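You operate a simulated robot arm through the tools that you are given. There is no shell and no other tool.

Carry out the task below with a simulated robot arm. There is one attempt and no reset: what you move stays moved.

TASK
Fill the tank up to 30 cm, then heat it to 50 C.
Fine: blue and red valve closed at the end.

The check looks at the end state, three seconds after you hand in, the way a careful person would. Anything else that was tipped, shoved, dropped, spilled or broken makes it a failure.

THE ROBOT
A 7-joint arm with a two-finger parallel gripper, fixed in place. Base frame: the origin is on the floor under the middle of its stand, x ahead of it, y to its left, z up. Units: mm, rad, N and s.
It reaches about 1479 mm from its shoulder. Its first joint turns from -2.897 to 2.897 rad. Payload 4.4 kg.
Tool frame: the origin (TCP) lies between the finger pads and is the grasp point; the fingertips stand 23 mm ahead of it; z points along the fingers, y is the line along which they close. Largest opening 94 mm; finger width 38, thickness 10; the body of the gripper, 54 by 96 mm, starts 39 mm behind the TCP.
Orientation is that of the tool frame in the base frame, as a unit quaternion [x, y, z, w]. With the fingers straight down and closing along the base's y, the tool's x points along the base's -x, its y along +y and its z along -z.

THE INTERFACE
- The arm moves only by the tool move_arm. Its argument "targets" is a list of rows, each a list of 7 numbers: the gripper command, from -1 (shut) to 1 (fully open), values between in proportion, then the shift along the tool's x, y, z in units of 500 mm (1.0 is 500 mm), then the turn, a rotation vector about the tool's x, y, z in units of 90 degrees (1.0 is 90 degrees). In form: [[claw, tx, ty, tz, rx, ry, rz], ...]. A call has 1 to 20 rows; each row is the pose to reach, as a shift and turn from the pose commanded when the call began, along the tool's axes at that moment. A call with a number of a shift or a turn outside -1 to 1 is refused whole. A row lasts 0.2 s, in which the tool goes at most 50 mm and 0.15 rad; a call with a longer step from one row to the next is refused whole, and so is a gripper value outside its range. A pose out of reach is approached as far as the arm can. The call stops where the force on the tool passes 50 N (or 10 N more than at its start, if that is more) or the arm is blocked; 0.2 s more then pass. The fingers move at their own pace (about 72 mm/s each) and stop on an object; they squeeze with about 35 N. The grip force told is the motor's: it shows also when the fingers shut on nothing. Time passes only in rows, and 0.2 s behind the last, so rows that repeat a pose let the fingers close. The reply holds the time, the measured pose of the TCP, the force on the tool along the base axes, the opening and the grip force, in the units named above and with some noise, with the torque about the TCP (base axes, N m) and any sound that the robot's microphone picked up.
- Cameras (640 x 400 px; columns grow to the right, rows downward): "scene" is fixed at [30, -647.8, 1300.2]; the picture's right is [1.00, -0.04, 0.00], its down [-0.02, -0.60, -0.80] and it looks along [0.03, 0.80, -0.60] (base axes); focal length 261 px, centre (320, 200). "wrist" rides on the gripper at [86, 16, -74] in the tool frame; the picture's right is [-0.18, 0.98, 0.00], its down [-0.58, -0.11, -0.81] and it looks along [-0.79, -0.15, 0.59] (tool axes); focal length 243 px, centre (320, 200). There is no depth. A picture from a camera that has moved, and an enlarged one, comes with that camera's place and axes in the base frame and with its lens. The place of the scene camera against the robot may be out by one fixed shift of up to 25 mm in any direction.
- capture(camera): a new picture of that camera. The clock stands still meanwhile.
- enlarge(camera, box): a new picture of the part [left, top, right, bottom] of that camera's present view, enlarged. The clock stands still meanwhile.
- hand_in(): hands the job in; it is judged then, once.

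Nothing tells you positions but the pictures and the camera data. Unless the task says otherwise, let go and move clear before handing in.

The tools are called after "Call:" by a JSON object that holds its "method" and its "body". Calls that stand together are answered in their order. move_arm: Moves the arm, as the interface text tells. Its arguments: {"type":"object","properties":{"targets":{"type":"array"}},"required":["targets"]} The other tools are called the same way: capture (camera) takes a picture; enlarge (camera, box) takes an enlarged picture of a part of a camera's view; hand_in () hands the job in.

At the start:

```text
clock: 0.0
ee_pos: [490.4, 380.5, 1000.5]
tool_rot: [-0.001, 1.0, -0.001, -0.001]
force: [-0.1, -0.3, 0.8]
moment: [-0.02, 0.0, -0.01]
finger_gap: 93.8
finger_force: 0.1
```

scene: 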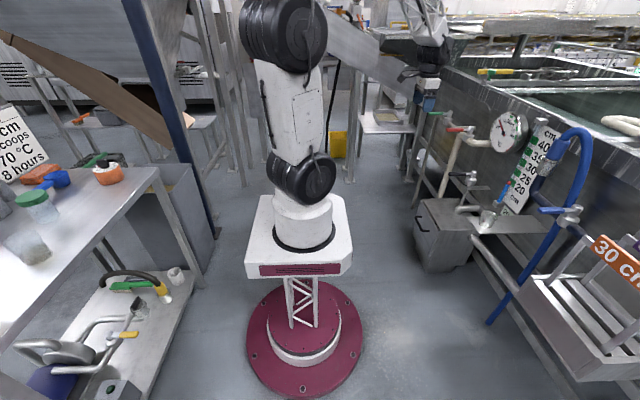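
wrist: 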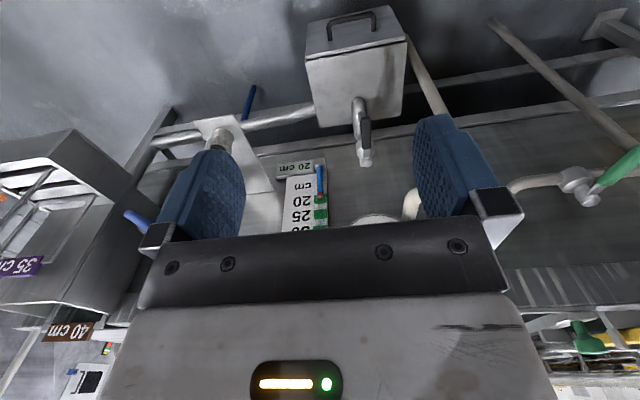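

I see a tank on the right with a level scale, a round gauge, a blue hose/valve, a red-handled valve and a green-handled valve. I'll look closer before moving anything.

Call:
{"method": "enlarge", "body": {"camera": "scene", "box": [400, 90, 640, 240]}}

Call:
{"method": "enlarge", "body": {"camera": "scene", "box": [400, 180, 640, 330]}}

Call:
{"method": "enlarge", "body": {"camera": "scene", "box": [0, 60, 240, 210]}}

Call:
{"method": "enlarge", "body": {"camera": "scene", "box": [0, 230, 240, 380]}}

Call:
{"method": "enlarge", "body": {"camera": "wrist", "box": [160, 0, 480, 240]}}

Call:
{"method": "enlarge", "body": {"camera": "scene", "box": [330, 0, 640, 110]}}

```text
2.67 times, centred on (520, 165) of scene
camera zoom: at [30.0, -647.8, 1300.2], right [1.0, -0.04, 0.0], down [-0.02, -0.6, -0.8], along [0.03, 0.8, -0.6], focal length 697 px, centre (-213, 293)
```

zoom: 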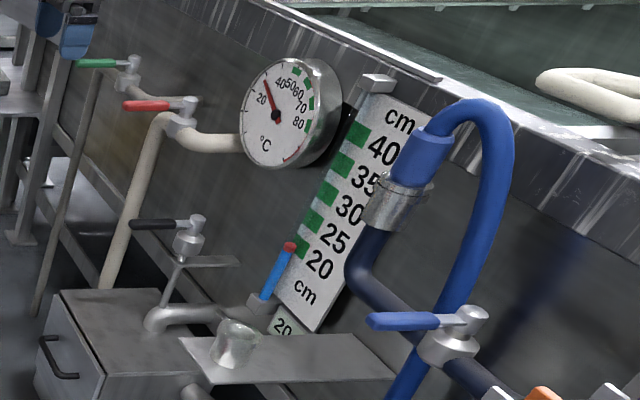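

```text
2.67 times, centred on (520, 255) of scene
camera zoom: at [30.0, -647.8, 1300.2], right [1.0, -0.04, 0.0], down [-0.02, -0.6, -0.8], along [0.03, 0.8, -0.6], focal length 697 px, centre (-213, 53)
```

zoom: 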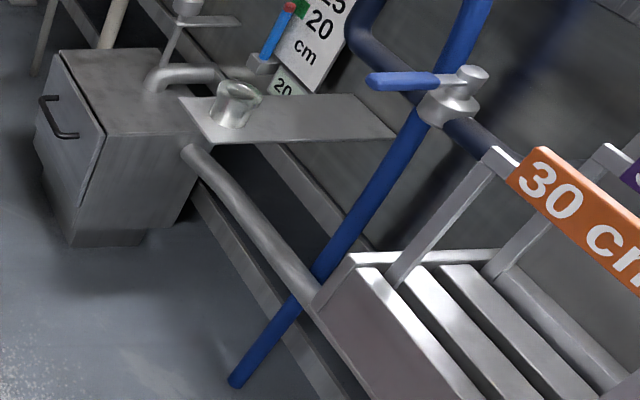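

```text
2.67 times, centred on (120, 135) of scene
camera zoom: at [30.0, -647.8, 1300.2], right [1.0, -0.04, 0.0], down [-0.02, -0.6, -0.8], along [0.03, 0.8, -0.6], focal length 697 px, centre (853, 373)
```

zoom: 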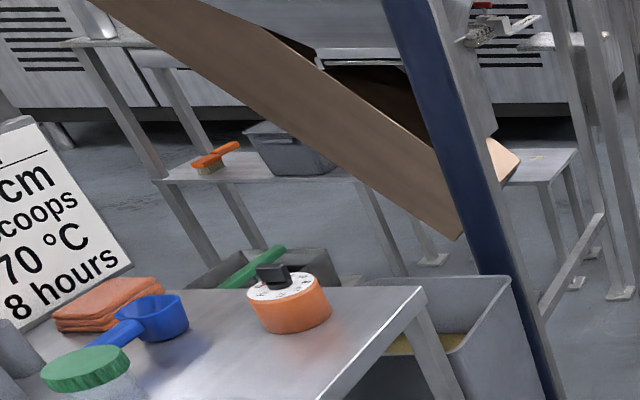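

```text
2.67 times, centred on (120, 305) of scene
camera zoom: at [30.0, -647.8, 1300.2], right [1.0, -0.04, 0.0], down [-0.02, -0.6, -0.8], along [0.03, 0.8, -0.6], focal length 697 px, centre (853, -80)
```

zoom: 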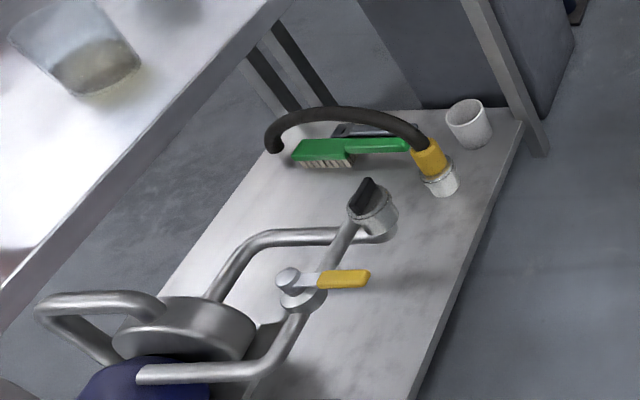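

```text
1.67 times, centred on (320, 120) of wrist
camera zoom: at [402.7, 397.5, 1075.9], right [0.18, 0.98, 0.0], down [0.58, -0.11, 0.81], along [0.79, -0.15, -0.59], focal length 404 px, centre (320, 333)
```

zoom: 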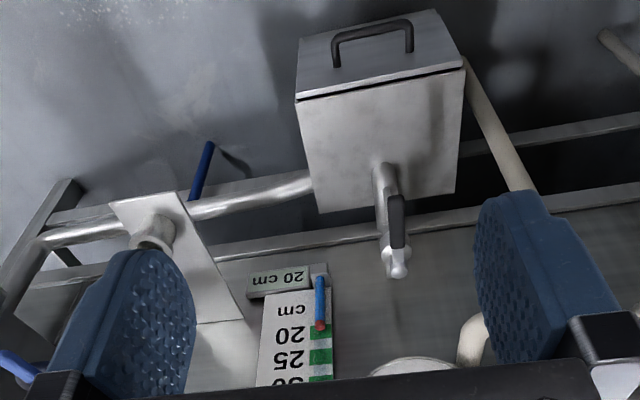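

```text
2.06 times, centred on (485, 55) of scene
camera zoom: at [30.0, -647.8, 1300.2], right [1.0, -0.04, 0.0], down [-0.02, -0.6, -0.8], along [0.03, 0.8, -0.6], focal length 539 px, centre (-21, 499)
```

zoom: 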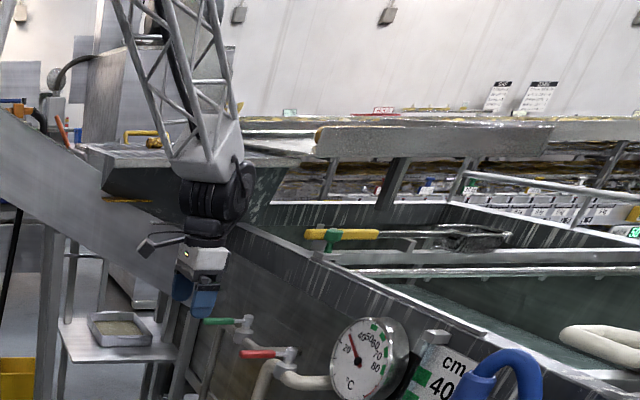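

The gauge, level scale and several lever valves (green, red, black, blue) sit along the tank wall, which runs along y on the +x side. I'll back the arm off and tilt the wrist camera up to get a full view of the wall.

Call:
{"method": "move_arm", "body": {"targets": [[1, 0.05, -0.07, 0, 0, -0.05, 0], [1, 0.1, -0.14, 0, 0, -0.1, 0], [1, 0.15, -0.21, 0, 0, -0.15, 0], [1, 0.2, -0.28, 0, 0, -0.2, 0], [1, 0.25, -0.35, 0, 0, -0.25, 0], [1, 0.3, -0.42, 0, 0, -0.3, 0], [1, 0.35, -0.49, 0, 0, -0.35, 0], [1, 0.38, -0.56, 0, 0, -0.4, 0], [1, 0.38, -0.56, 0, 0, -0.4, 0]]}}

Call:
{"method": "capture", "body": {"camera": "wrist"}}

Call:
{"method": "capture", "body": {"camera": "scene"}}

```text
clock: 2.0
ee_pos: [301.2, 100.7, 999.6]
tool_rot: [0.001, 0.951, 0.0, 0.31]
force: [-0.3, 0.2, 0.3]
moment: [-0.01, 0.02, -0.02]
finger_gap: 93.9
finger_force: 0.0
```

```text
taken
camera wrist: at [184.9, 117.7, 1010.1], right [0.15, 0.98, 0.11], down [0.0, -0.11, 0.99], along [0.99, -0.15, -0.01], focal length 243 px, centre (320, 200)
```

wrist: 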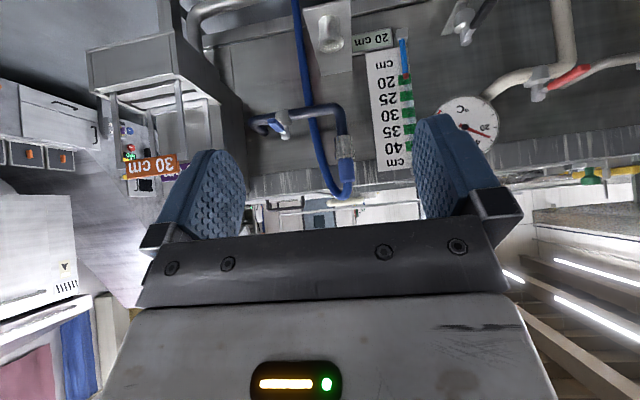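

```text
taken
```

scene: 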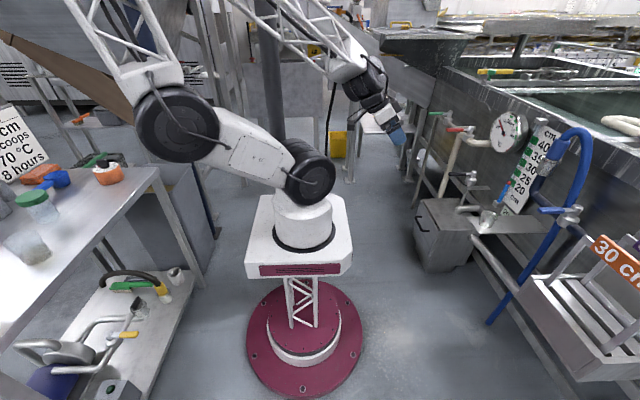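

The wall is now in view (upside down): 30 cm sign, blue valve and hose, level scale, thermometer and red valve. I'll enlarge these.

Call:
{"method": "enlarge", "body": {"camera": "wrist", "box": [200, 0, 440, 210]}}

Call:
{"method": "enlarge", "body": {"camera": "wrist", "box": [400, 0, 640, 190]}}

Call:
{"method": "enlarge", "body": {"camera": "wrist", "box": [0, 0, 240, 220]}}

```text
1.90 times, centred on (320, 105) of wrist
camera zoom: at [184.9, 117.7, 1010.1], right [0.15, 0.98, 0.11], down [0.0, -0.11, 0.99], along [0.99, -0.15, -0.01], focal length 462 px, centre (320, 381)
```

zoom: 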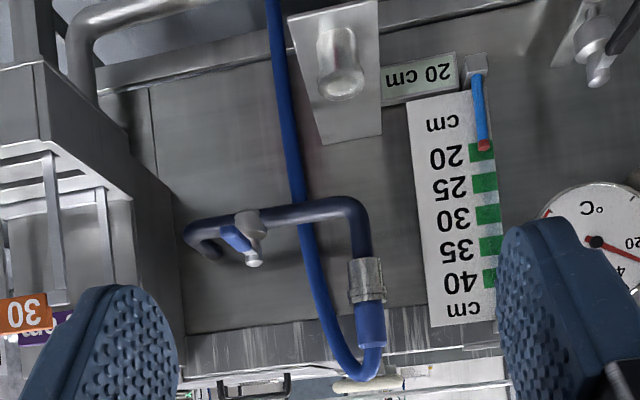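

```text
2.11 times, centred on (520, 95) of wrist
camera zoom: at [184.9, 117.7, 1010.1], right [0.15, 0.98, 0.11], down [0.0, -0.11, 0.99], along [0.99, -0.15, -0.01], focal length 511 px, centre (-101, 421)
```

zoom: 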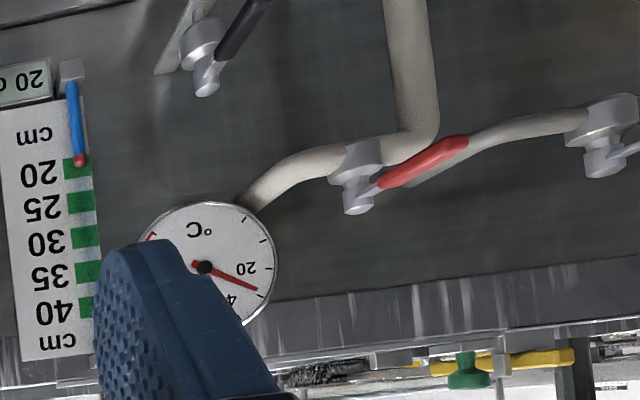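

```text
1.82 times, centred on (120, 110) of wrist
camera zoom: at [184.9, 117.7, 1010.1], right [0.15, 0.98, 0.11], down [0.0, -0.11, 0.99], along [0.99, -0.15, -0.01], focal length 441 px, centre (684, 364)
```

zoom: 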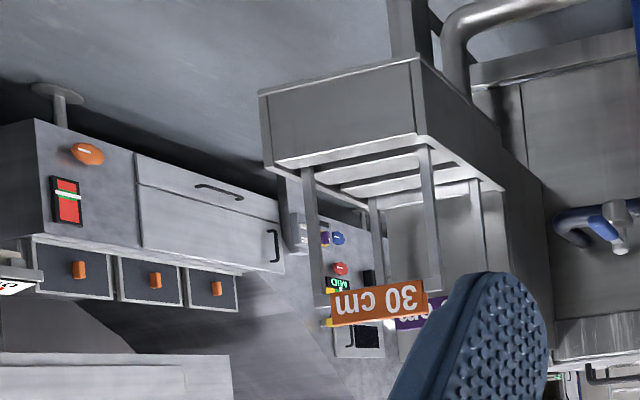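

The blue valve hub triangulates to about (829, -57, 775), with its lever pointing out from the wall (-x), across the pipe, so it is closed. I'll go closer to see where the hose and pipe run and which way the lever can turn.

Call:
{"method": "move_arm", "body": {"targets": [[1, -0.05, -0.04, 0.056, 0, 0, 0], [1, -0.1, -0.08, 0.112, 0, 0, 0], [1, -0.15, -0.12, 0.168, 0, 0, 0], [1, -0.2, -0.16, 0.224, 0, 0, 0], [1, -0.25, -0.2, 0.28, 0, 0, 0], [1, -0.296, -0.24, 0.338, 0, 0, 0], [1, -0.296, -0.24, 0.338, 0, 0, 0]]}}

Call:
{"method": "capture", "body": {"camera": "wrist"}}

Call:
{"method": "enlarge", "body": {"camera": "wrist", "box": [180, 0, 420, 200]}}

Call:
{"method": "enlarge", "body": {"camera": "wrist", "box": [0, 0, 240, 200]}}

Call:
{"method": "enlarge", "body": {"camera": "wrist", "box": [400, 0, 640, 200]}}

```text
clock: 3.0
ee_pos: [427.0, 31.5, 1085.3]
tool_rot: [-0.006, 0.904, 0.014, 0.427]
force: [0.6, 0.1, 0.3]
moment: [0.03, -0.02, 0.0]
finger_gap: 94.2
finger_force: 0.2
stopped in row 5: the arm was blocked; the commanded pose is now the measured one
```

```text
taken
camera wrist: at [312.3, 44.9, 1066.7], right [0.09, 0.98, 0.16], down [-0.25, -0.13, 0.96], along [0.96, -0.13, 0.23], focal length 243 px, centre (320, 200)
```

wrist: 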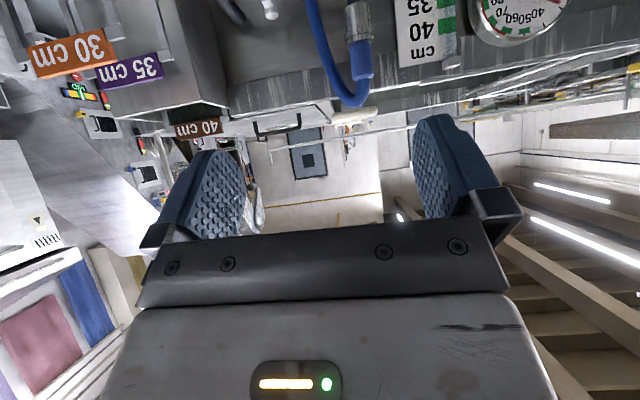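

```text
2.00 times, centred on (300, 100) of wrist
camera zoom: at [312.3, 44.9, 1066.7], right [0.09, 0.98, 0.16], down [-0.25, -0.13, 0.96], along [0.96, -0.13, 0.23], focal length 485 px, centre (360, 400)
```

zoom: 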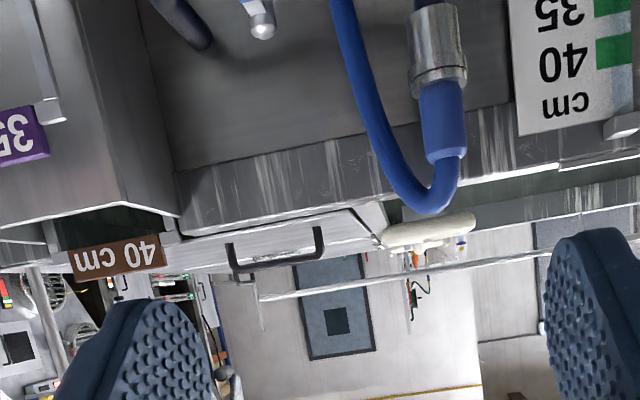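

```text
2.00 times, centred on (120, 100) of wrist
camera zoom: at [312.3, 44.9, 1066.7], right [0.09, 0.98, 0.16], down [-0.25, -0.13, 0.96], along [0.96, -0.13, 0.23], focal length 485 px, centre (720, 400)
```

zoom: 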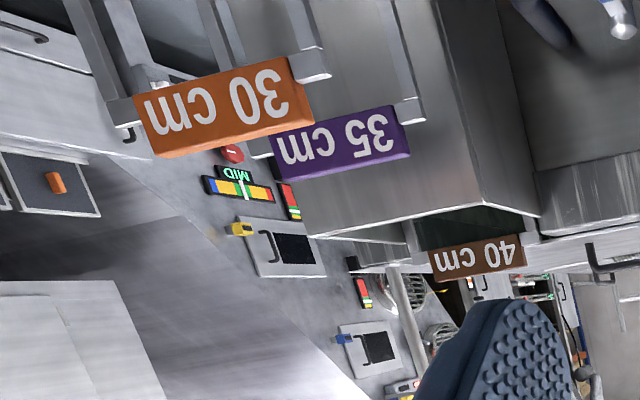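

```text
2.00 times, centred on (520, 100) of wrist
camera zoom: at [312.3, 44.9, 1066.7], right [0.09, 0.98, 0.16], down [-0.25, -0.13, 0.96], along [0.96, -0.13, 0.23], focal length 485 px, centre (-80, 400)
```

zoom: 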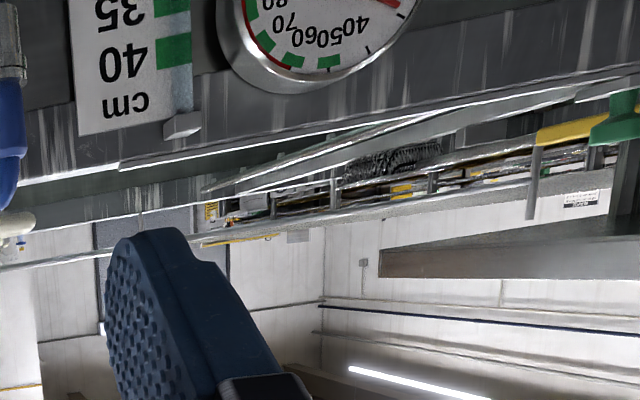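

The arm stopped short and drifted up, most likely at a joint limit and not on an obstacle. I'll check the scene before choosing a different wrist attitude.

Call:
{"method": "capture", "body": {"camera": "scene"}}

```text
taken
```

scene: 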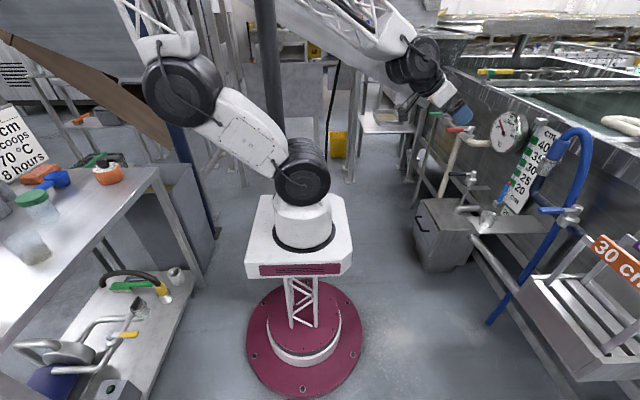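

The tool force is near zero, so nothing was hit at the gripper. I'll turn the fingers back to straight down and see whether the arm moves freely.

Call:
{"method": "move_arm", "body": {"targets": [[1, 0, 0, 0, 0, 0.08, 0], [1, 0, 0, 0, 0, 0.16, 0], [1, 0, 0, 0, 0, 0.24, 0], [1, 0, 0, 0, 0, 0.32, 0], [1, 0, 0, 0, 0, 0.4, 0], [1, 0, 0, 0, 0, 0.48, 0], [1, 0, 0, 0, 0, 0.56, 0], [1, 0, 0, 0, 0, 0.56, 0]]}}

Call:
{"method": "capture", "body": {"camera": "wrist"}}

Call:
{"method": "capture", "body": {"camera": "scene"}}

```text
clock: 4.8
ee_pos: [426.5, 30.6, 1080.4]
tool_rot: [-0.011, 1.0, 0.009, -0.003]
force: [-0.5, 0.3, 0.4]
moment: [-0.03, 0.01, 0.0]
finger_gap: 94.0
finger_force: 0.1
```

```text
taken
camera wrist: at [339.3, 42.7, 1156.9], right [0.17, 0.99, 0.02], down [0.59, -0.11, 0.8], along [0.79, -0.12, -0.6], focal length 243 px, centre (320, 200)
```

wrist: 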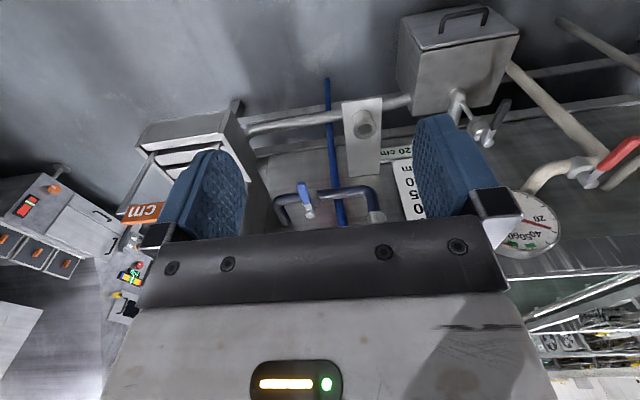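

```text
taken
```

scene: 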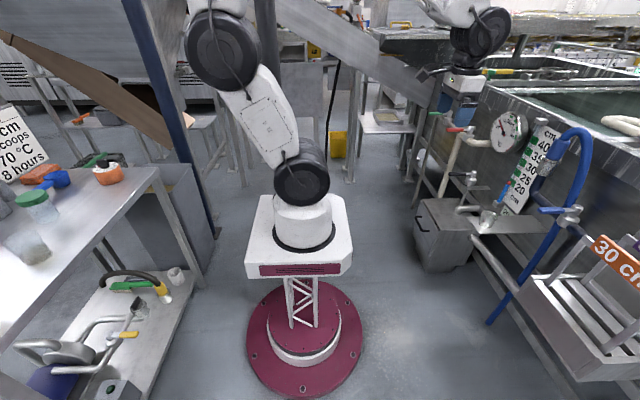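

Fingers-down works freely. I'll enlarge the valve area from here for a second bearing.

Call:
{"method": "enlarge", "body": {"camera": "wrist", "box": [240, 60, 440, 240]}}

Call:
{"method": "enlarge", "body": {"camera": "wrist", "box": [440, 60, 640, 260]}}

Call:
{"method": "enlarge", "body": {"camera": "scene", "box": [490, 110, 610, 210]}}

Call:
{"method": "enlarge", "body": {"camera": "scene", "box": [410, 90, 530, 190]}}

Call:
{"method": "enlarge", "body": {"camera": "scene", "box": [460, 240, 580, 340]}}

```text
2.22 times, centred on (340, 150) of wrist
camera zoom: at [339.3, 42.7, 1156.9], right [0.17, 0.99, 0.02], down [0.59, -0.11, 0.8], along [0.79, -0.12, -0.6], focal length 539 px, centre (276, 311)
```

zoom: 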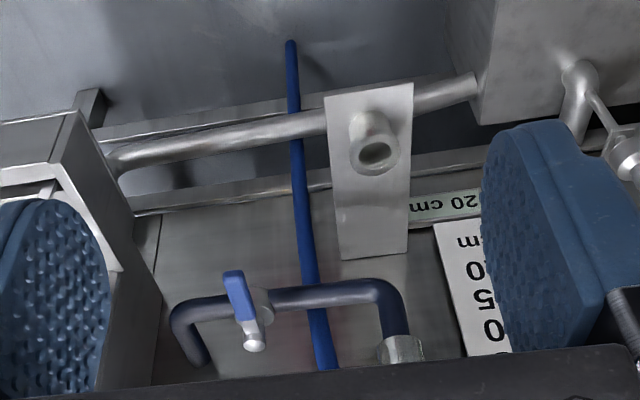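

```text
2.00 times, centred on (540, 160) of wrist
camera zoom: at [339.3, 42.7, 1156.9], right [0.17, 0.99, 0.02], down [0.59, -0.11, 0.8], along [0.79, -0.12, -0.6], focal length 485 px, centre (-120, 280)
```

zoom: 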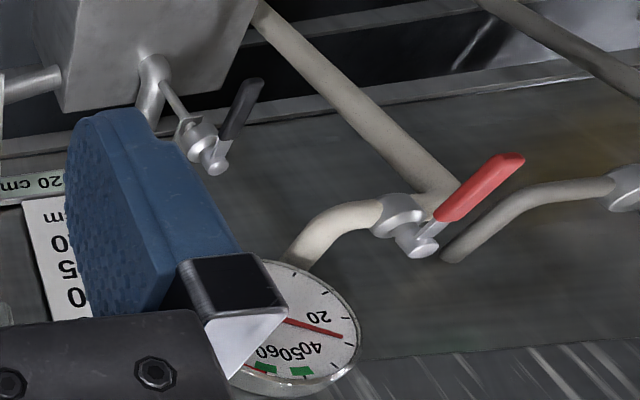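

```text
4.00 times, centred on (550, 160) of scene
camera zoom: at [30.0, -647.8, 1300.2], right [1.0, -0.04, 0.0], down [-0.02, -0.6, -0.8], along [0.03, 0.8, -0.6], focal length 1045 px, centre (-600, 360)
```

zoom: 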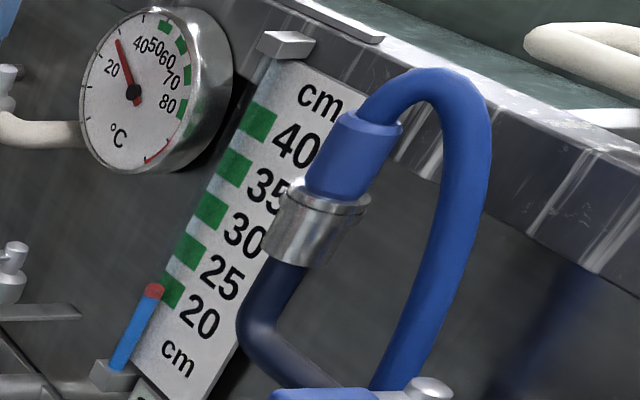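

```text
4.00 times, centred on (470, 140) of scene
camera zoom: at [30.0, -647.8, 1300.2], right [1.0, -0.04, 0.0], down [-0.02, -0.6, -0.8], along [0.03, 0.8, -0.6], focal length 1045 px, centre (-280, 440)
```

zoom: 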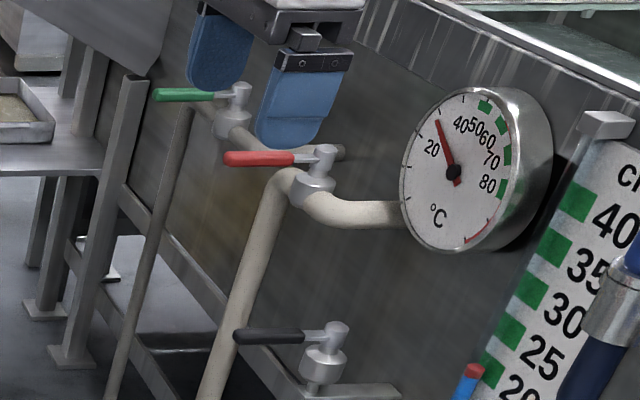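

```text
4.00 times, centred on (520, 290) of scene
camera zoom: at [30.0, -647.8, 1300.2], right [1.0, -0.04, 0.0], down [-0.02, -0.6, -0.8], along [0.03, 0.8, -0.6], focal length 1045 px, centre (-480, -160)
```

zoom: 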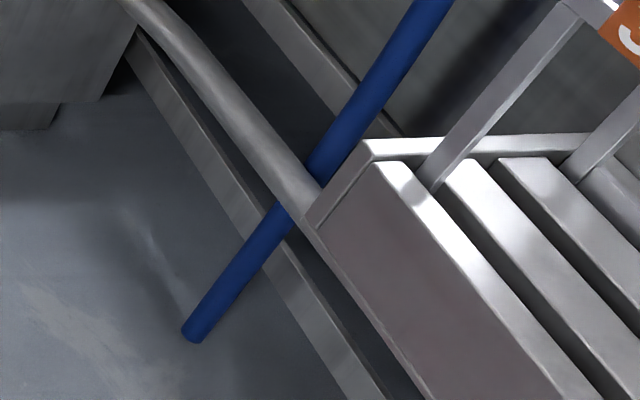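

The hose comes out of the floor into the coupling, so the blue valve is the supply into the tank; the sight tube reads about 20 cm and the dial about 30 C. I'll go closer with fingers down to fix the lever's position.

Call:
{"method": "move_arm", "body": {"targets": [[1, -0.053, -0.03, 0.051, 0.002, -0.001, 0.003], [1, -0.106, -0.061, 0.102, 0.005, -0.002, 0.006], [1, -0.159, -0.091, 0.154, 0.007, -0.003, 0.008], [1, -0.212, -0.122, 0.205, 0.009, -0.003, 0.011], [1, -0.265, -0.152, 0.256, 0.0115, -0.004, 0.014], [1, -0.265, -0.152, 0.256, 0.0115, -0.004, 0.014]]}}

Call:
{"method": "capture", "body": {"camera": "wrist"}}

Call:
{"method": "enlarge", "body": {"camera": "wrist", "box": [230, 80, 430, 240]}}

Call:
{"method": "capture", "body": {"camera": "scene"}}

```text
clock: 6.2
ee_pos: [563.5, -38.5, 949.1]
tool_rot: [0.001, 1.0, 0.001, 0.001]
force: [1.0, 0.9, -0.7]
moment: [0.02, 0.02, 0.01]
finger_gap: 93.8
finger_force: 0.1
```

```text
taken
camera wrist: at [475.5, -24.5, 1024.6], right [0.19, 0.98, 0.0], down [0.58, -0.11, 0.81], along [0.79, -0.15, -0.59], focal length 243 px, centre (320, 200)
```

wrist: 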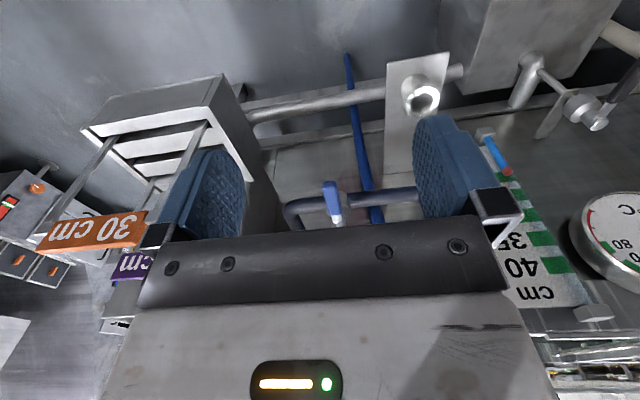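

```text
2.50 times, centred on (330, 160) of wrist
camera zoom: at [475.5, -24.5, 1024.6], right [0.19, 0.98, 0.0], down [0.58, -0.11, 0.81], along [0.79, -0.15, -0.59], focal length 606 px, centre (295, 300)
```

zoom: 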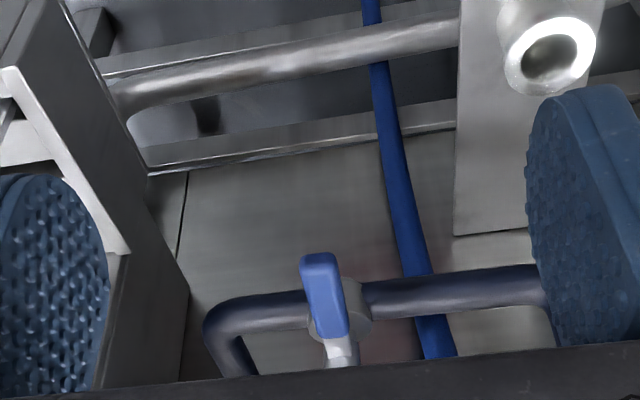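

```text
taken
```

scene: 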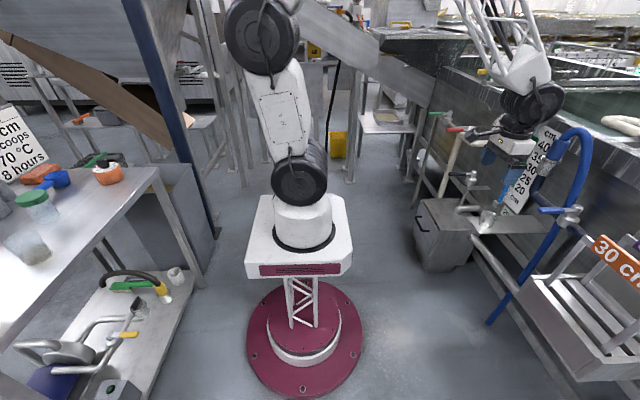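

The lever tip comes out near (719, -58, 815) and the cap near (815, -56, 825) from the wrist views. I'll go a bit closer for a better fix.

Call:
{"method": "move_arm", "body": {"targets": [[1, -0.05, -0.008, 0.033, 0, 0, 0], [1, -0.1, -0.016, 0.066, 0, 0, 0], [1, -0.153, -0.023, 0.098, 0, 0, 0], [1, -0.153, -0.023, 0.098, 0, 0, 0]]}}

Call:
{"method": "capture", "body": {"camera": "wrist"}}

Call:
{"method": "enlarge", "body": {"camera": "wrist", "box": [240, 80, 400, 240]}}

Call:
{"method": "capture", "body": {"camera": "scene"}}

Call:
{"method": "enlarge", "body": {"camera": "scene", "box": [490, 110, 610, 230]}}

```text
clock: 7.2
ee_pos: [638.5, -52.3, 902.1]
tool_rot: [0.001, 1.0, 0.001, 0.002]
force: [0.7, 0.7, 0.1]
moment: [-0.02, 0.03, 0.02]
finger_gap: 94.1
finger_force: 0.1
```

```text
taken
camera wrist: at [550.9, -36.5, 976.5], right [0.19, 0.98, 0.0], down [0.58, -0.11, 0.81], along [0.79, -0.15, -0.59], focal length 243 px, centre (320, 200)
```

wrist: 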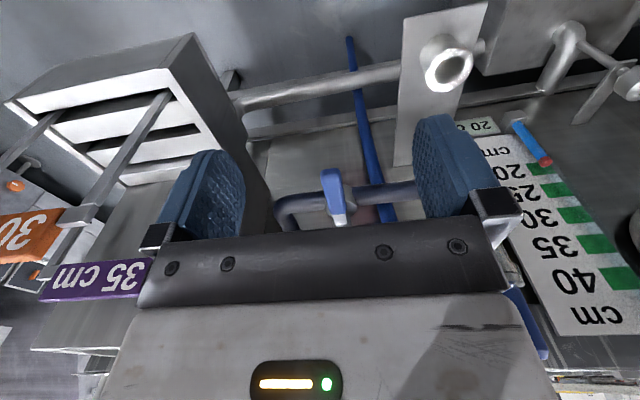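

```text
2.50 times, centred on (320, 160) of wrist
camera zoom: at [550.9, -36.5, 976.5], right [0.19, 0.98, 0.0], down [0.58, -0.11, 0.81], along [0.79, -0.15, -0.59], focal length 606 px, centre (320, 300)
```

zoom: 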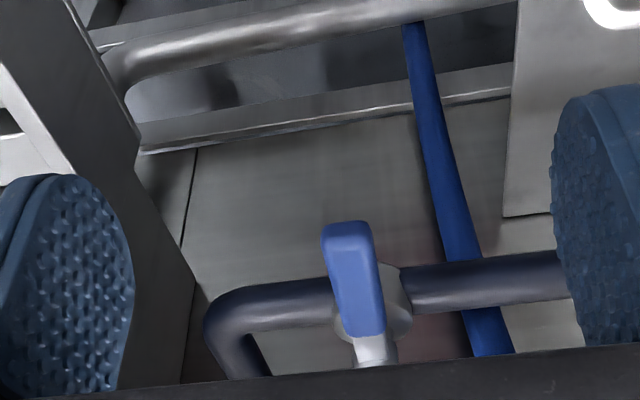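

```text
taken
```

scene: 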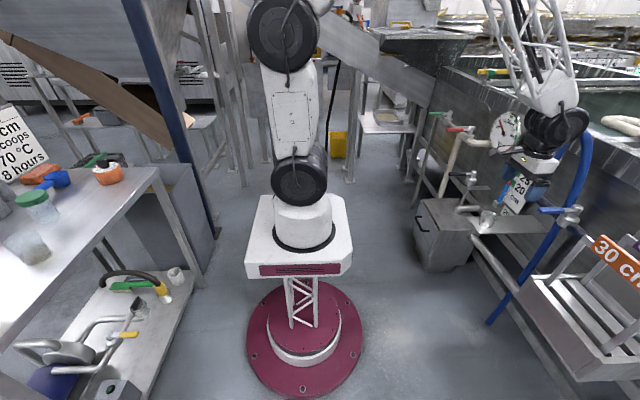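

```text
3.33 times, centred on (550, 170) of scene
camera zoom: at [30.0, -647.8, 1300.2], right [1.0, -0.04, 0.0], down [-0.02, -0.6, -0.8], along [0.03, 0.8, -0.6], focal length 871 px, centre (-447, 300)
```

zoom: 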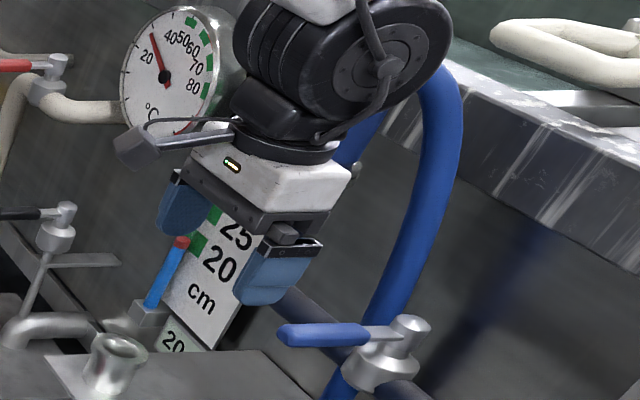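

The lever tip is now fixed near (728, -60, 810), its pivot near (833, -57), and the wall is at about x = 935, so there is room. I'll move above the lever and check alignment before lowering.

Call:
{"method": "move_arm", "body": {"targets": [[1, -0.08, -0.005, 0, 0, 0, 0], [1, -0.16, -0.01, 0, 0, 0, 0], [1, -0.227, -0.014, 0, 0, 0, 0], [0.2, -0.227, -0.014, 0.04, 0, 0, 0], [0.2, -0.227, -0.014, 0.06, 0, 0, 0], [0.2, -0.227, -0.014, 0.06, 0, 0, 0]]}}

Call:
{"method": "capture", "body": {"camera": "wrist"}}

Call:
{"method": "capture", "body": {"camera": "scene"}}

Call:
{"method": "enlarge", "body": {"camera": "scene", "box": [490, 110, 640, 230]}}

```text
clock: 8.6
ee_pos: [751.7, -59.9, 873.9]
tool_rot: [0.001, 1.0, 0.0, 0.001]
force: [-0.5, 0.3, 0.7]
moment: [-0.01, -0.01, 0.0]
finger_gap: 56.6
finger_force: 0.1
```

```text
taken
camera wrist: at [663.0, -44.2, 948.1], right [0.19, 0.98, 0.0], down [0.58, -0.11, 0.81], along [0.79, -0.15, -0.59], focal length 243 px, centre (320, 200)
```

wrist: 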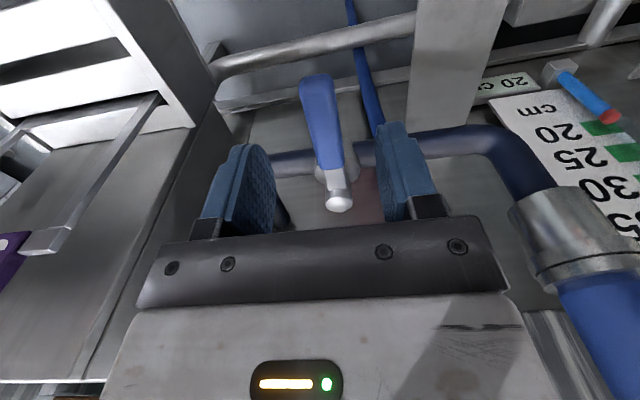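

```text
taken
```

scene: 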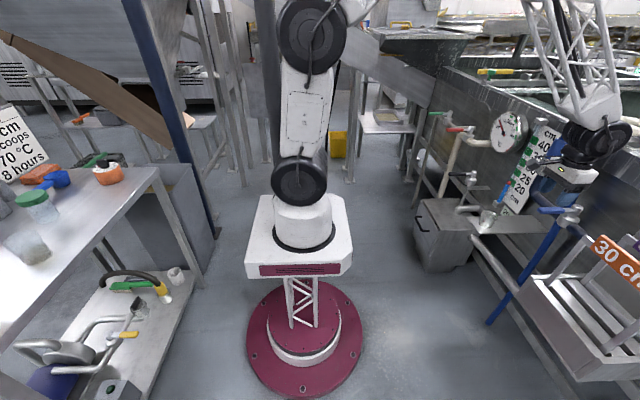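

```text
3.33 times, centred on (565, 170) of scene
camera zoom: at [30.0, -647.8, 1300.2], right [1.0, -0.04, 0.0], down [-0.02, -0.6, -0.8], along [0.03, 0.8, -0.6], focal length 871 px, centre (-497, 300)
```

zoom: 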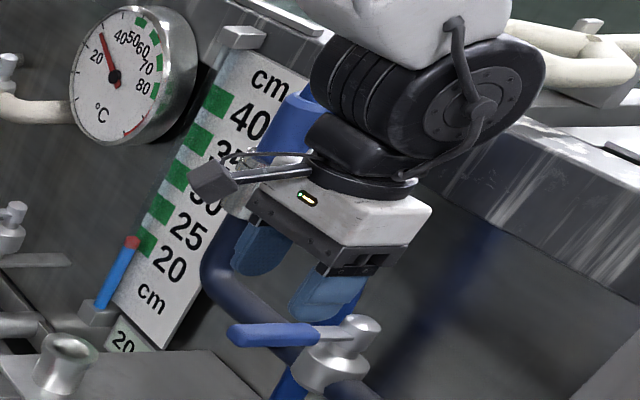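

Fingers straddle the lever well and the scale is visible past the gripper. I'll lower around the lever, leaving the gap loose.

Call:
{"method": "move_arm", "body": {"targets": [[0.0, 0, 0, 0.04, 0, 0, 0], [0.0, 0, 0, 0.08, 0, 0, 0], [0.0, 0, 0, 0.1, 0, 0, 0], [0.0, 0, 0, 0.118, 0, 0, 0], [0.0, 0, 0, 0.118, 0, 0, 0]]}}

Call:
{"method": "capture", "body": {"camera": "wrist"}}

Call:
{"method": "enlarge", "body": {"camera": "scene", "box": [490, 110, 640, 230]}}

```text
clock: 9.8
ee_pos: [751.4, -59.0, 813.7]
tool_rot: [0.001, 1.0, 0.001, 0.001]
force: [-0.3, 0.1, -0.1]
moment: [0.03, 0.01, 0.0]
finger_gap: 46.9
finger_force: 0.1
```

```text
taken
camera wrist: at [662.9, -43.3, 888.6], right [0.19, 0.98, 0.0], down [0.58, -0.11, 0.81], along [0.79, -0.15, -0.59], focal length 243 px, centre (320, 200)
```

wrist: 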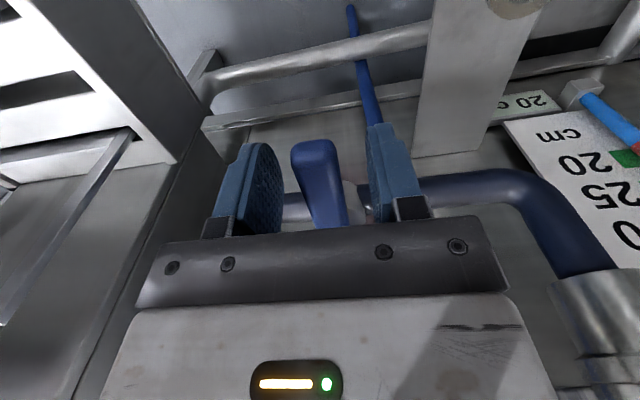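

```text
3.33 times, centred on (565, 170) of scene
camera zoom: at [30.0, -647.8, 1300.2], right [1.0, -0.04, 0.0], down [-0.02, -0.6, -0.8], along [0.03, 0.8, -0.6], focal length 871 px, centre (-497, 300)
```

zoom: 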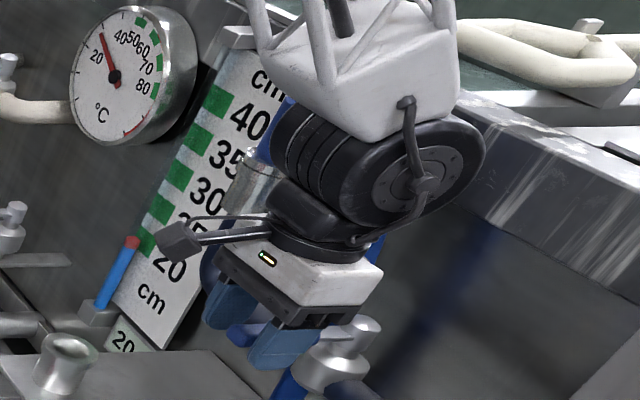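

The fingers are around the lever with no contact. I'll gently test the opening direction toward -y in small arc steps about the pivot.

Call:
{"method": "move_arm", "body": {"targets": [[-0.3, 0, 0, 0, 0, 0, 0], [-0.3, -0.0003, -0.0084, 0, 0, 0, -0.033], [-0.3, -0.0006, -0.0139, 0, 0, 0, -0.056], [-0.3, -0.0012, -0.0195, 0, 0, 0, -0.078], [-0.3, -0.002, -0.025, 0, 0, 0, -0.1]]}}

Call:
{"method": "capture", "body": {"camera": "wrist"}}

Call:
{"method": "enlarge", "body": {"camera": "scene", "box": [490, 110, 640, 230]}}

```text
clock: 11.0
ee_pos: [751.2, -71.7, 813.7]
tool_rot: [-0.078, 0.997, 0.001, 0.001]
force: [0.3, 0.8, 0.4]
moment: [-0.02, 0.02, 0.0]
finger_gap: 32.9
finger_force: 0.0
```

```text
taken
camera wrist: at [662.0, -69.8, 888.6], right [0.03, 1.0, 0.0], down [0.59, -0.02, 0.81], along [0.81, -0.02, -0.59], focal length 243 px, centre (320, 200)
```

wrist: 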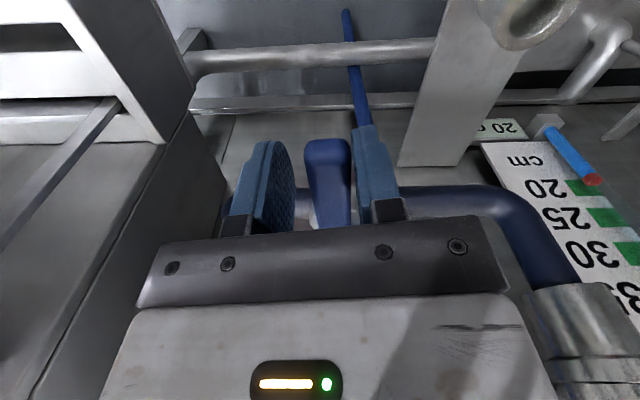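

```text
3.33 times, centred on (565, 170) of scene
camera zoom: at [30.0, -647.8, 1300.2], right [1.0, -0.04, 0.0], down [-0.02, -0.6, -0.8], along [0.03, 0.8, -0.6], focal length 871 px, centre (-497, 300)
```

zoom: 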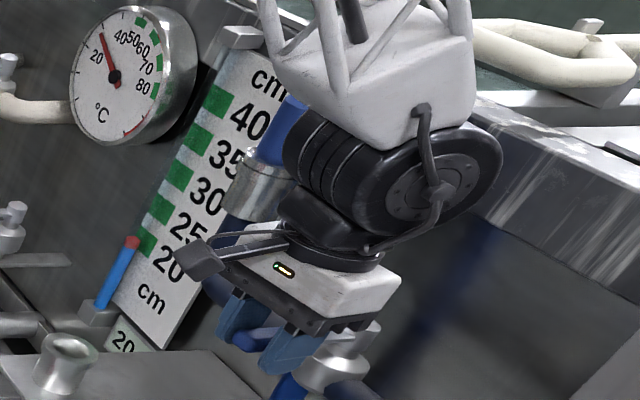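

The lever moves freely toward -y, about 6° so far with no resistance. I'll open further and watch the level.

Call:
{"method": "move_arm", "body": {"targets": [[-0.3, -0.0016, -0.0223, 0, 0, 0, -0.089], [-0.3, -0.0062, -0.0441, 0, 0, 0, -0.178], [-0.3, -0.0138, -0.0651, 0, 0, 0, -0.267], [-0.3, -0.0138, -0.0651, 0, 0, 0, -0.267]]}}

Call:
{"method": "capture", "body": {"camera": "wrist"}}

Call:
{"method": "enlarge", "body": {"camera": "scene", "box": [490, 110, 640, 230]}}

```text
clock: 12.0
ee_pos: [763.5, -102.7, 812.9]
tool_rot: [-0.284, 0.959, 0.001, 0.001]
force: [-0.5, 0.0, 0.1]
moment: [0.01, -0.02, -0.04]
finger_gap: 32.8
finger_force: 0.4
```

```text
taken
camera wrist: at [680.9, -137.3, 888.2], right [-0.38, 0.92, 0.0], down [0.55, 0.22, 0.81], along [0.75, 0.31, -0.59], focal length 243 px, centre (320, 200)
```

wrist: 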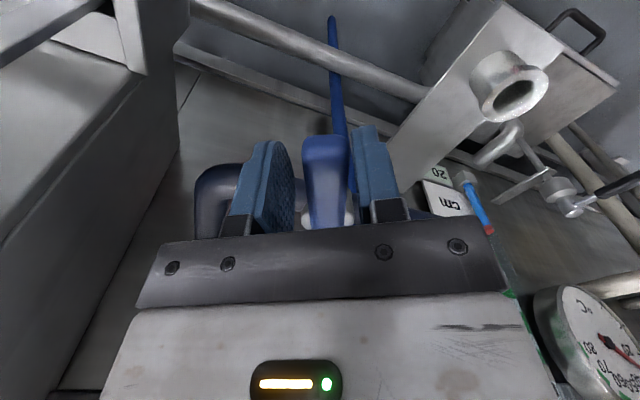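

```text
3.33 times, centred on (565, 170) of scene
camera zoom: at [30.0, -647.8, 1300.2], right [1.0, -0.04, 0.0], down [-0.02, -0.6, -0.8], along [0.03, 0.8, -0.6], focal length 871 px, centre (-497, 300)
```

zoom: 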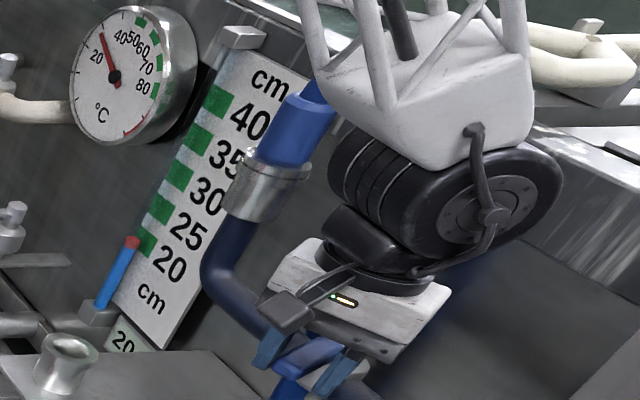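

The lever follows the gripper; no flow is audible yet and the level is unchanged. I'll open a bit more.

Call:
{"method": "move_arm", "body": {"targets": [[-0.3, -0.0016, -0.0223, 0, 0, 0, -0.089], [-0.3, -0.0062, -0.0441, 0, 0, 0, -0.178], [-0.3, -0.0062, -0.0441, 0, 0, 0, -0.178]]}}

Call:
{"method": "enlarge", "body": {"camera": "scene", "box": [490, 110, 640, 230]}}

```text
clock: 12.8
ee_pos: [777.2, -119.5, 812.7]
tool_rot: [-0.415, 0.91, 0.0, 0.001]
force: [-1.0, 0.0, 0.3]
moment: [0.0, -0.04, 0.02]
finger_gap: 33.2
finger_force: 0.2
```

```text
3.33 times, centred on (565, 170) of scene
camera zoom: at [30.0, -647.8, 1300.2], right [1.0, -0.04, 0.0], down [-0.02, -0.6, -0.8], along [0.03, 0.8, -0.6], focal length 871 px, centre (-497, 300)
```

zoom: 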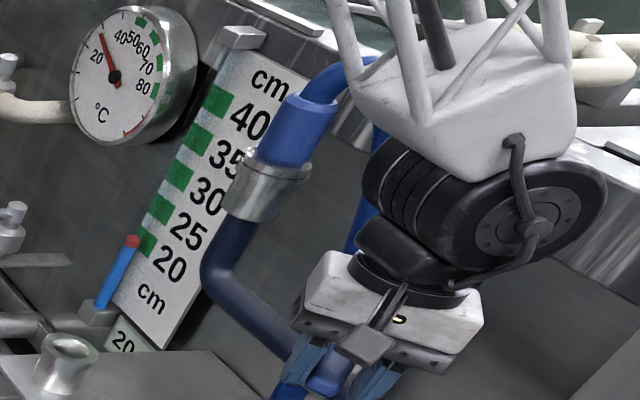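

Call:
{"method": "move_arm", "body": {"targets": [[-0.3, 0, 0, 0, 0, 0, 0], [-0.3, 0, 0, 0, 0, 0, 0], [-0.3, 0, 0, 0, 0, 0, 0], [-0.3, 0, 0, 0, 0, 0, 0], [-0.3, 0, 0, 0, 0, 0, 0]]}}

Call:
{"method": "enlarge", "body": {"camera": "scene", "box": [500, 150, 560, 200]}}

Call:
{"method": "capture", "body": {"camera": "scene"}}

```text
clock: 14.0
ee_pos: [778.0, -119.9, 812.5]
tool_rot: [-0.414, 0.91, 0.001, 0.001]
force: [-0.3, -0.2, 0.5]
moment: [-0.01, -0.02, -0.01]
finger_gap: 33.0
finger_force: 0.1
```

```text
8.00 times, centred on (530, 175) of scene
camera zoom: at [30.0, -647.8, 1300.2], right [1.0, -0.04, 0.0], down [-0.02, -0.6, -0.8], along [0.03, 0.8, -0.6], focal length 2090 px, centre (-1360, 400)
```

zoom: 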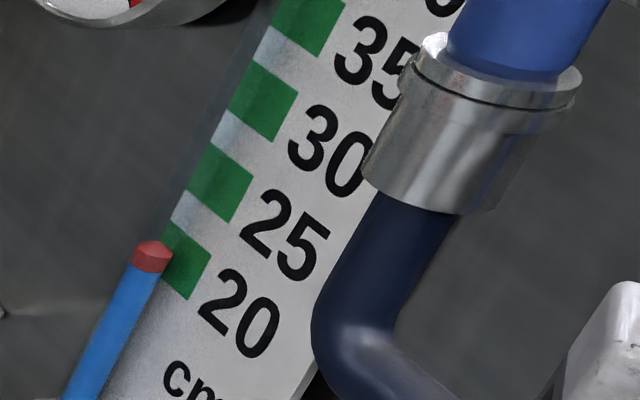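

```text
taken
```

scene: 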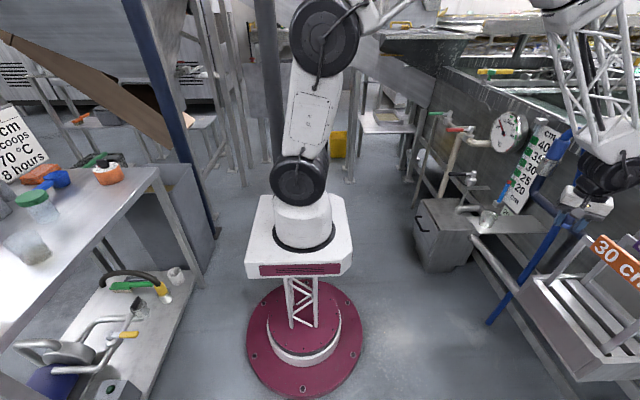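

No clear change in level yet with the lever at about 45°. Before opening further I'll check the clearance between the wrist camera and the neighbouring box on the -y side.

Call:
{"method": "capture", "body": {"camera": "wrist"}}

Call:
{"method": "enlarge", "body": {"camera": "scene", "box": [540, 120, 640, 300]}}

Call:
{"method": "enlarge", "body": {"camera": "scene", "box": [500, 150, 560, 200]}}

```text
taken
camera wrist: at [706.9, -174.8, 888.0], right [-0.62, 0.78, 0.0], down [0.46, 0.37, 0.81], along [0.63, 0.5, -0.59], focal length 243 px, centre (320, 200)
```

wrist: 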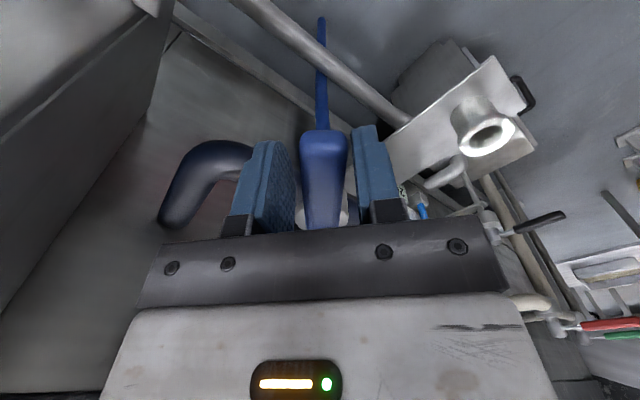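

```text
2.22 times, centred on (590, 210) of scene
camera zoom: at [30.0, -647.8, 1300.2], right [1.0, -0.04, 0.0], down [-0.02, -0.6, -0.8], along [0.03, 0.8, -0.6], focal length 580 px, centre (-280, 178)
```

zoom: 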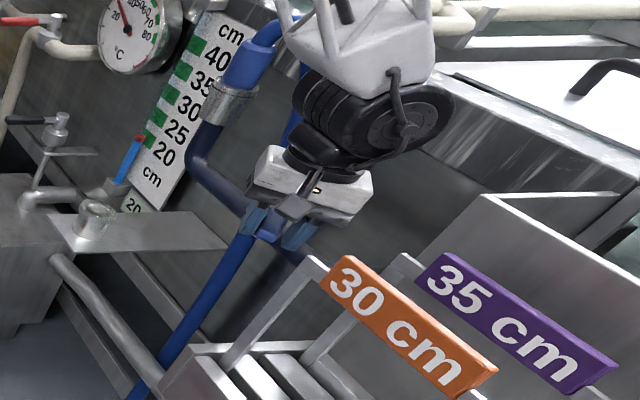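

```text
8.00 times, centred on (530, 175) of scene
camera zoom: at [30.0, -647.8, 1300.2], right [1.0, -0.04, 0.0], down [-0.02, -0.6, -0.8], along [0.03, 0.8, -0.6], focal length 2090 px, centre (-1360, 400)
```

zoom: 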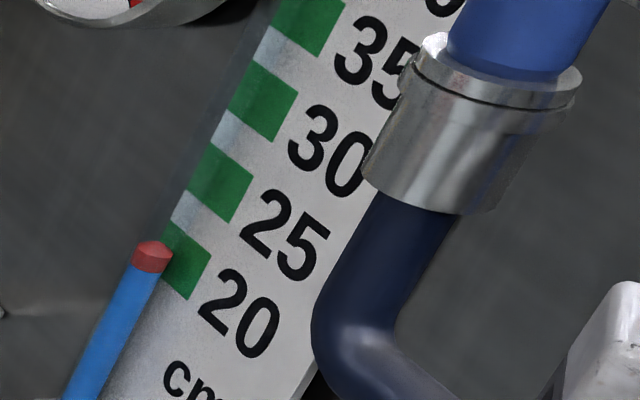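

There is a box face at about y = -225, x ≥ 830, so I'll keep the gripper's turn under about 75°. Opening to about 70° is safe; then I'll check the level again.

Call:
{"method": "move_arm", "body": {"targets": [[-0.3, -0.0016, -0.0223, 0, 0, 0, -0.089], [-0.3, -0.0062, -0.0441, 0, 0, 0, -0.178], [-0.3, -0.0106, -0.0573, 0, 0, 0, -0.233], [-0.3, -0.0106, -0.0573, 0, 0, 0, -0.233], [-0.3, -0.0106, -0.0573, 0, 0, 0, -0.233]]}}

Call:
{"method": "enlarge", "body": {"camera": "scene", "box": [500, 150, 560, 200]}}

Call:
{"method": "capture", "body": {"camera": "wrist"}}

```text
clock: 15.2
ee_pos: [802.1, -134.5, 813.2]
tool_rot: [-0.573, 0.82, 0.0, 0.002]
force: [-0.3, -0.2, -0.3]
moment: [0.03, 0.02, -0.01]
finger_gap: 32.7
finger_force: 0.0
```

```text
8.00 times, centred on (530, 175) of scene
camera zoom: at [30.0, -647.8, 1300.2], right [1.0, -0.04, 0.0], down [-0.02, -0.6, -0.8], along [0.03, 0.8, -0.6], focal length 2090 px, centre (-1360, 400)
```

zoom: 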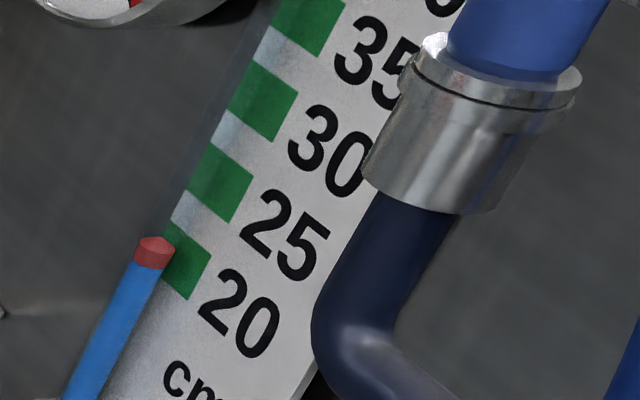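

```text
taken
camera wrist: at [756.0, -210.8, 888.2], right [-0.86, 0.51, 0.0], down [0.3, 0.51, 0.81], along [0.41, 0.69, -0.59], focal length 243 px, centre (320, 200)
```

wrist: 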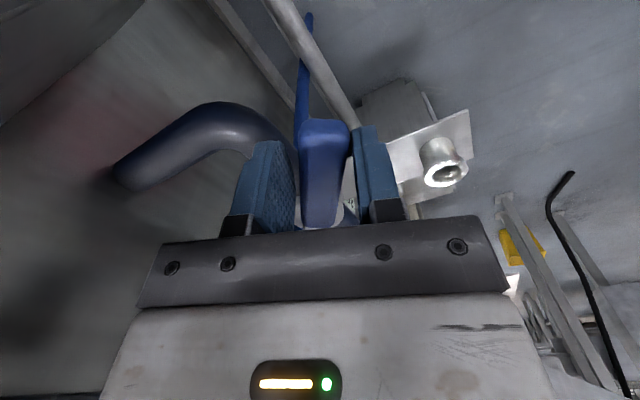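

The red float has started to rise slightly, so water is flowing. I'll hold here and measure the rate.

Call:
{"method": "move_arm", "body": {"targets": [[-0.3, 0, 0, 0, 0, 0, 0], [-0.3, 0, 0, 0, 0, 0, 0], [-0.3, 0, 0, 0, 0, 0, 0], [-0.3, 0, 0, 0, 0, 0, 0], [-0.3, 0, 0, 0, 0, 0, 0], [-0.3, 0, 0, 0, 0, 0, 0], [-0.3, 0, 0, 0, 0, 0, 0], [-0.3, 0, 0, 0, 0, 0, 0], [-0.3, 0, 0, 0, 0, 0, 0], [-0.3, 0, 0, 0, 0, 0, 0]]}}

Call:
{"method": "enlarge", "body": {"camera": "scene", "box": [500, 150, 560, 200]}}

Call:
{"method": "capture", "body": {"camera": "scene"}}

```text
clock: 17.4
ee_pos: [802.2, -134.0, 813.1]
tool_rot: [-0.573, 0.819, -0.001, 0.001]
force: [-0.1, -0.7, 0.4]
moment: [-0.02, -0.02, 0.01]
finger_gap: 32.6
finger_force: 0.0
```

```text
8.00 times, centred on (530, 175) of scene
camera zoom: at [30.0, -647.8, 1300.2], right [1.0, -0.04, 0.0], down [-0.02, -0.6, -0.8], along [0.03, 0.8, -0.6], focal length 2090 px, centre (-1360, 400)
```

zoom: 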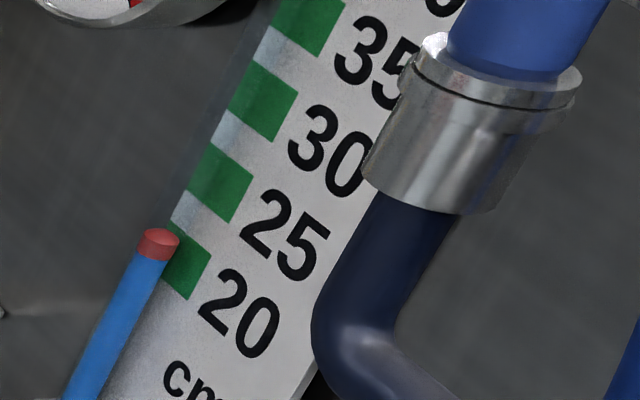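

```text
taken
```

scene: 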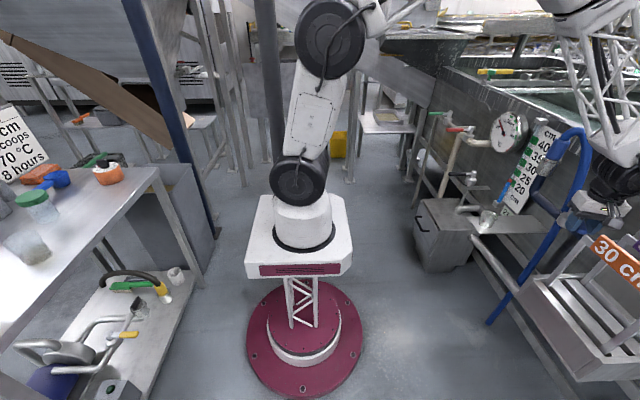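

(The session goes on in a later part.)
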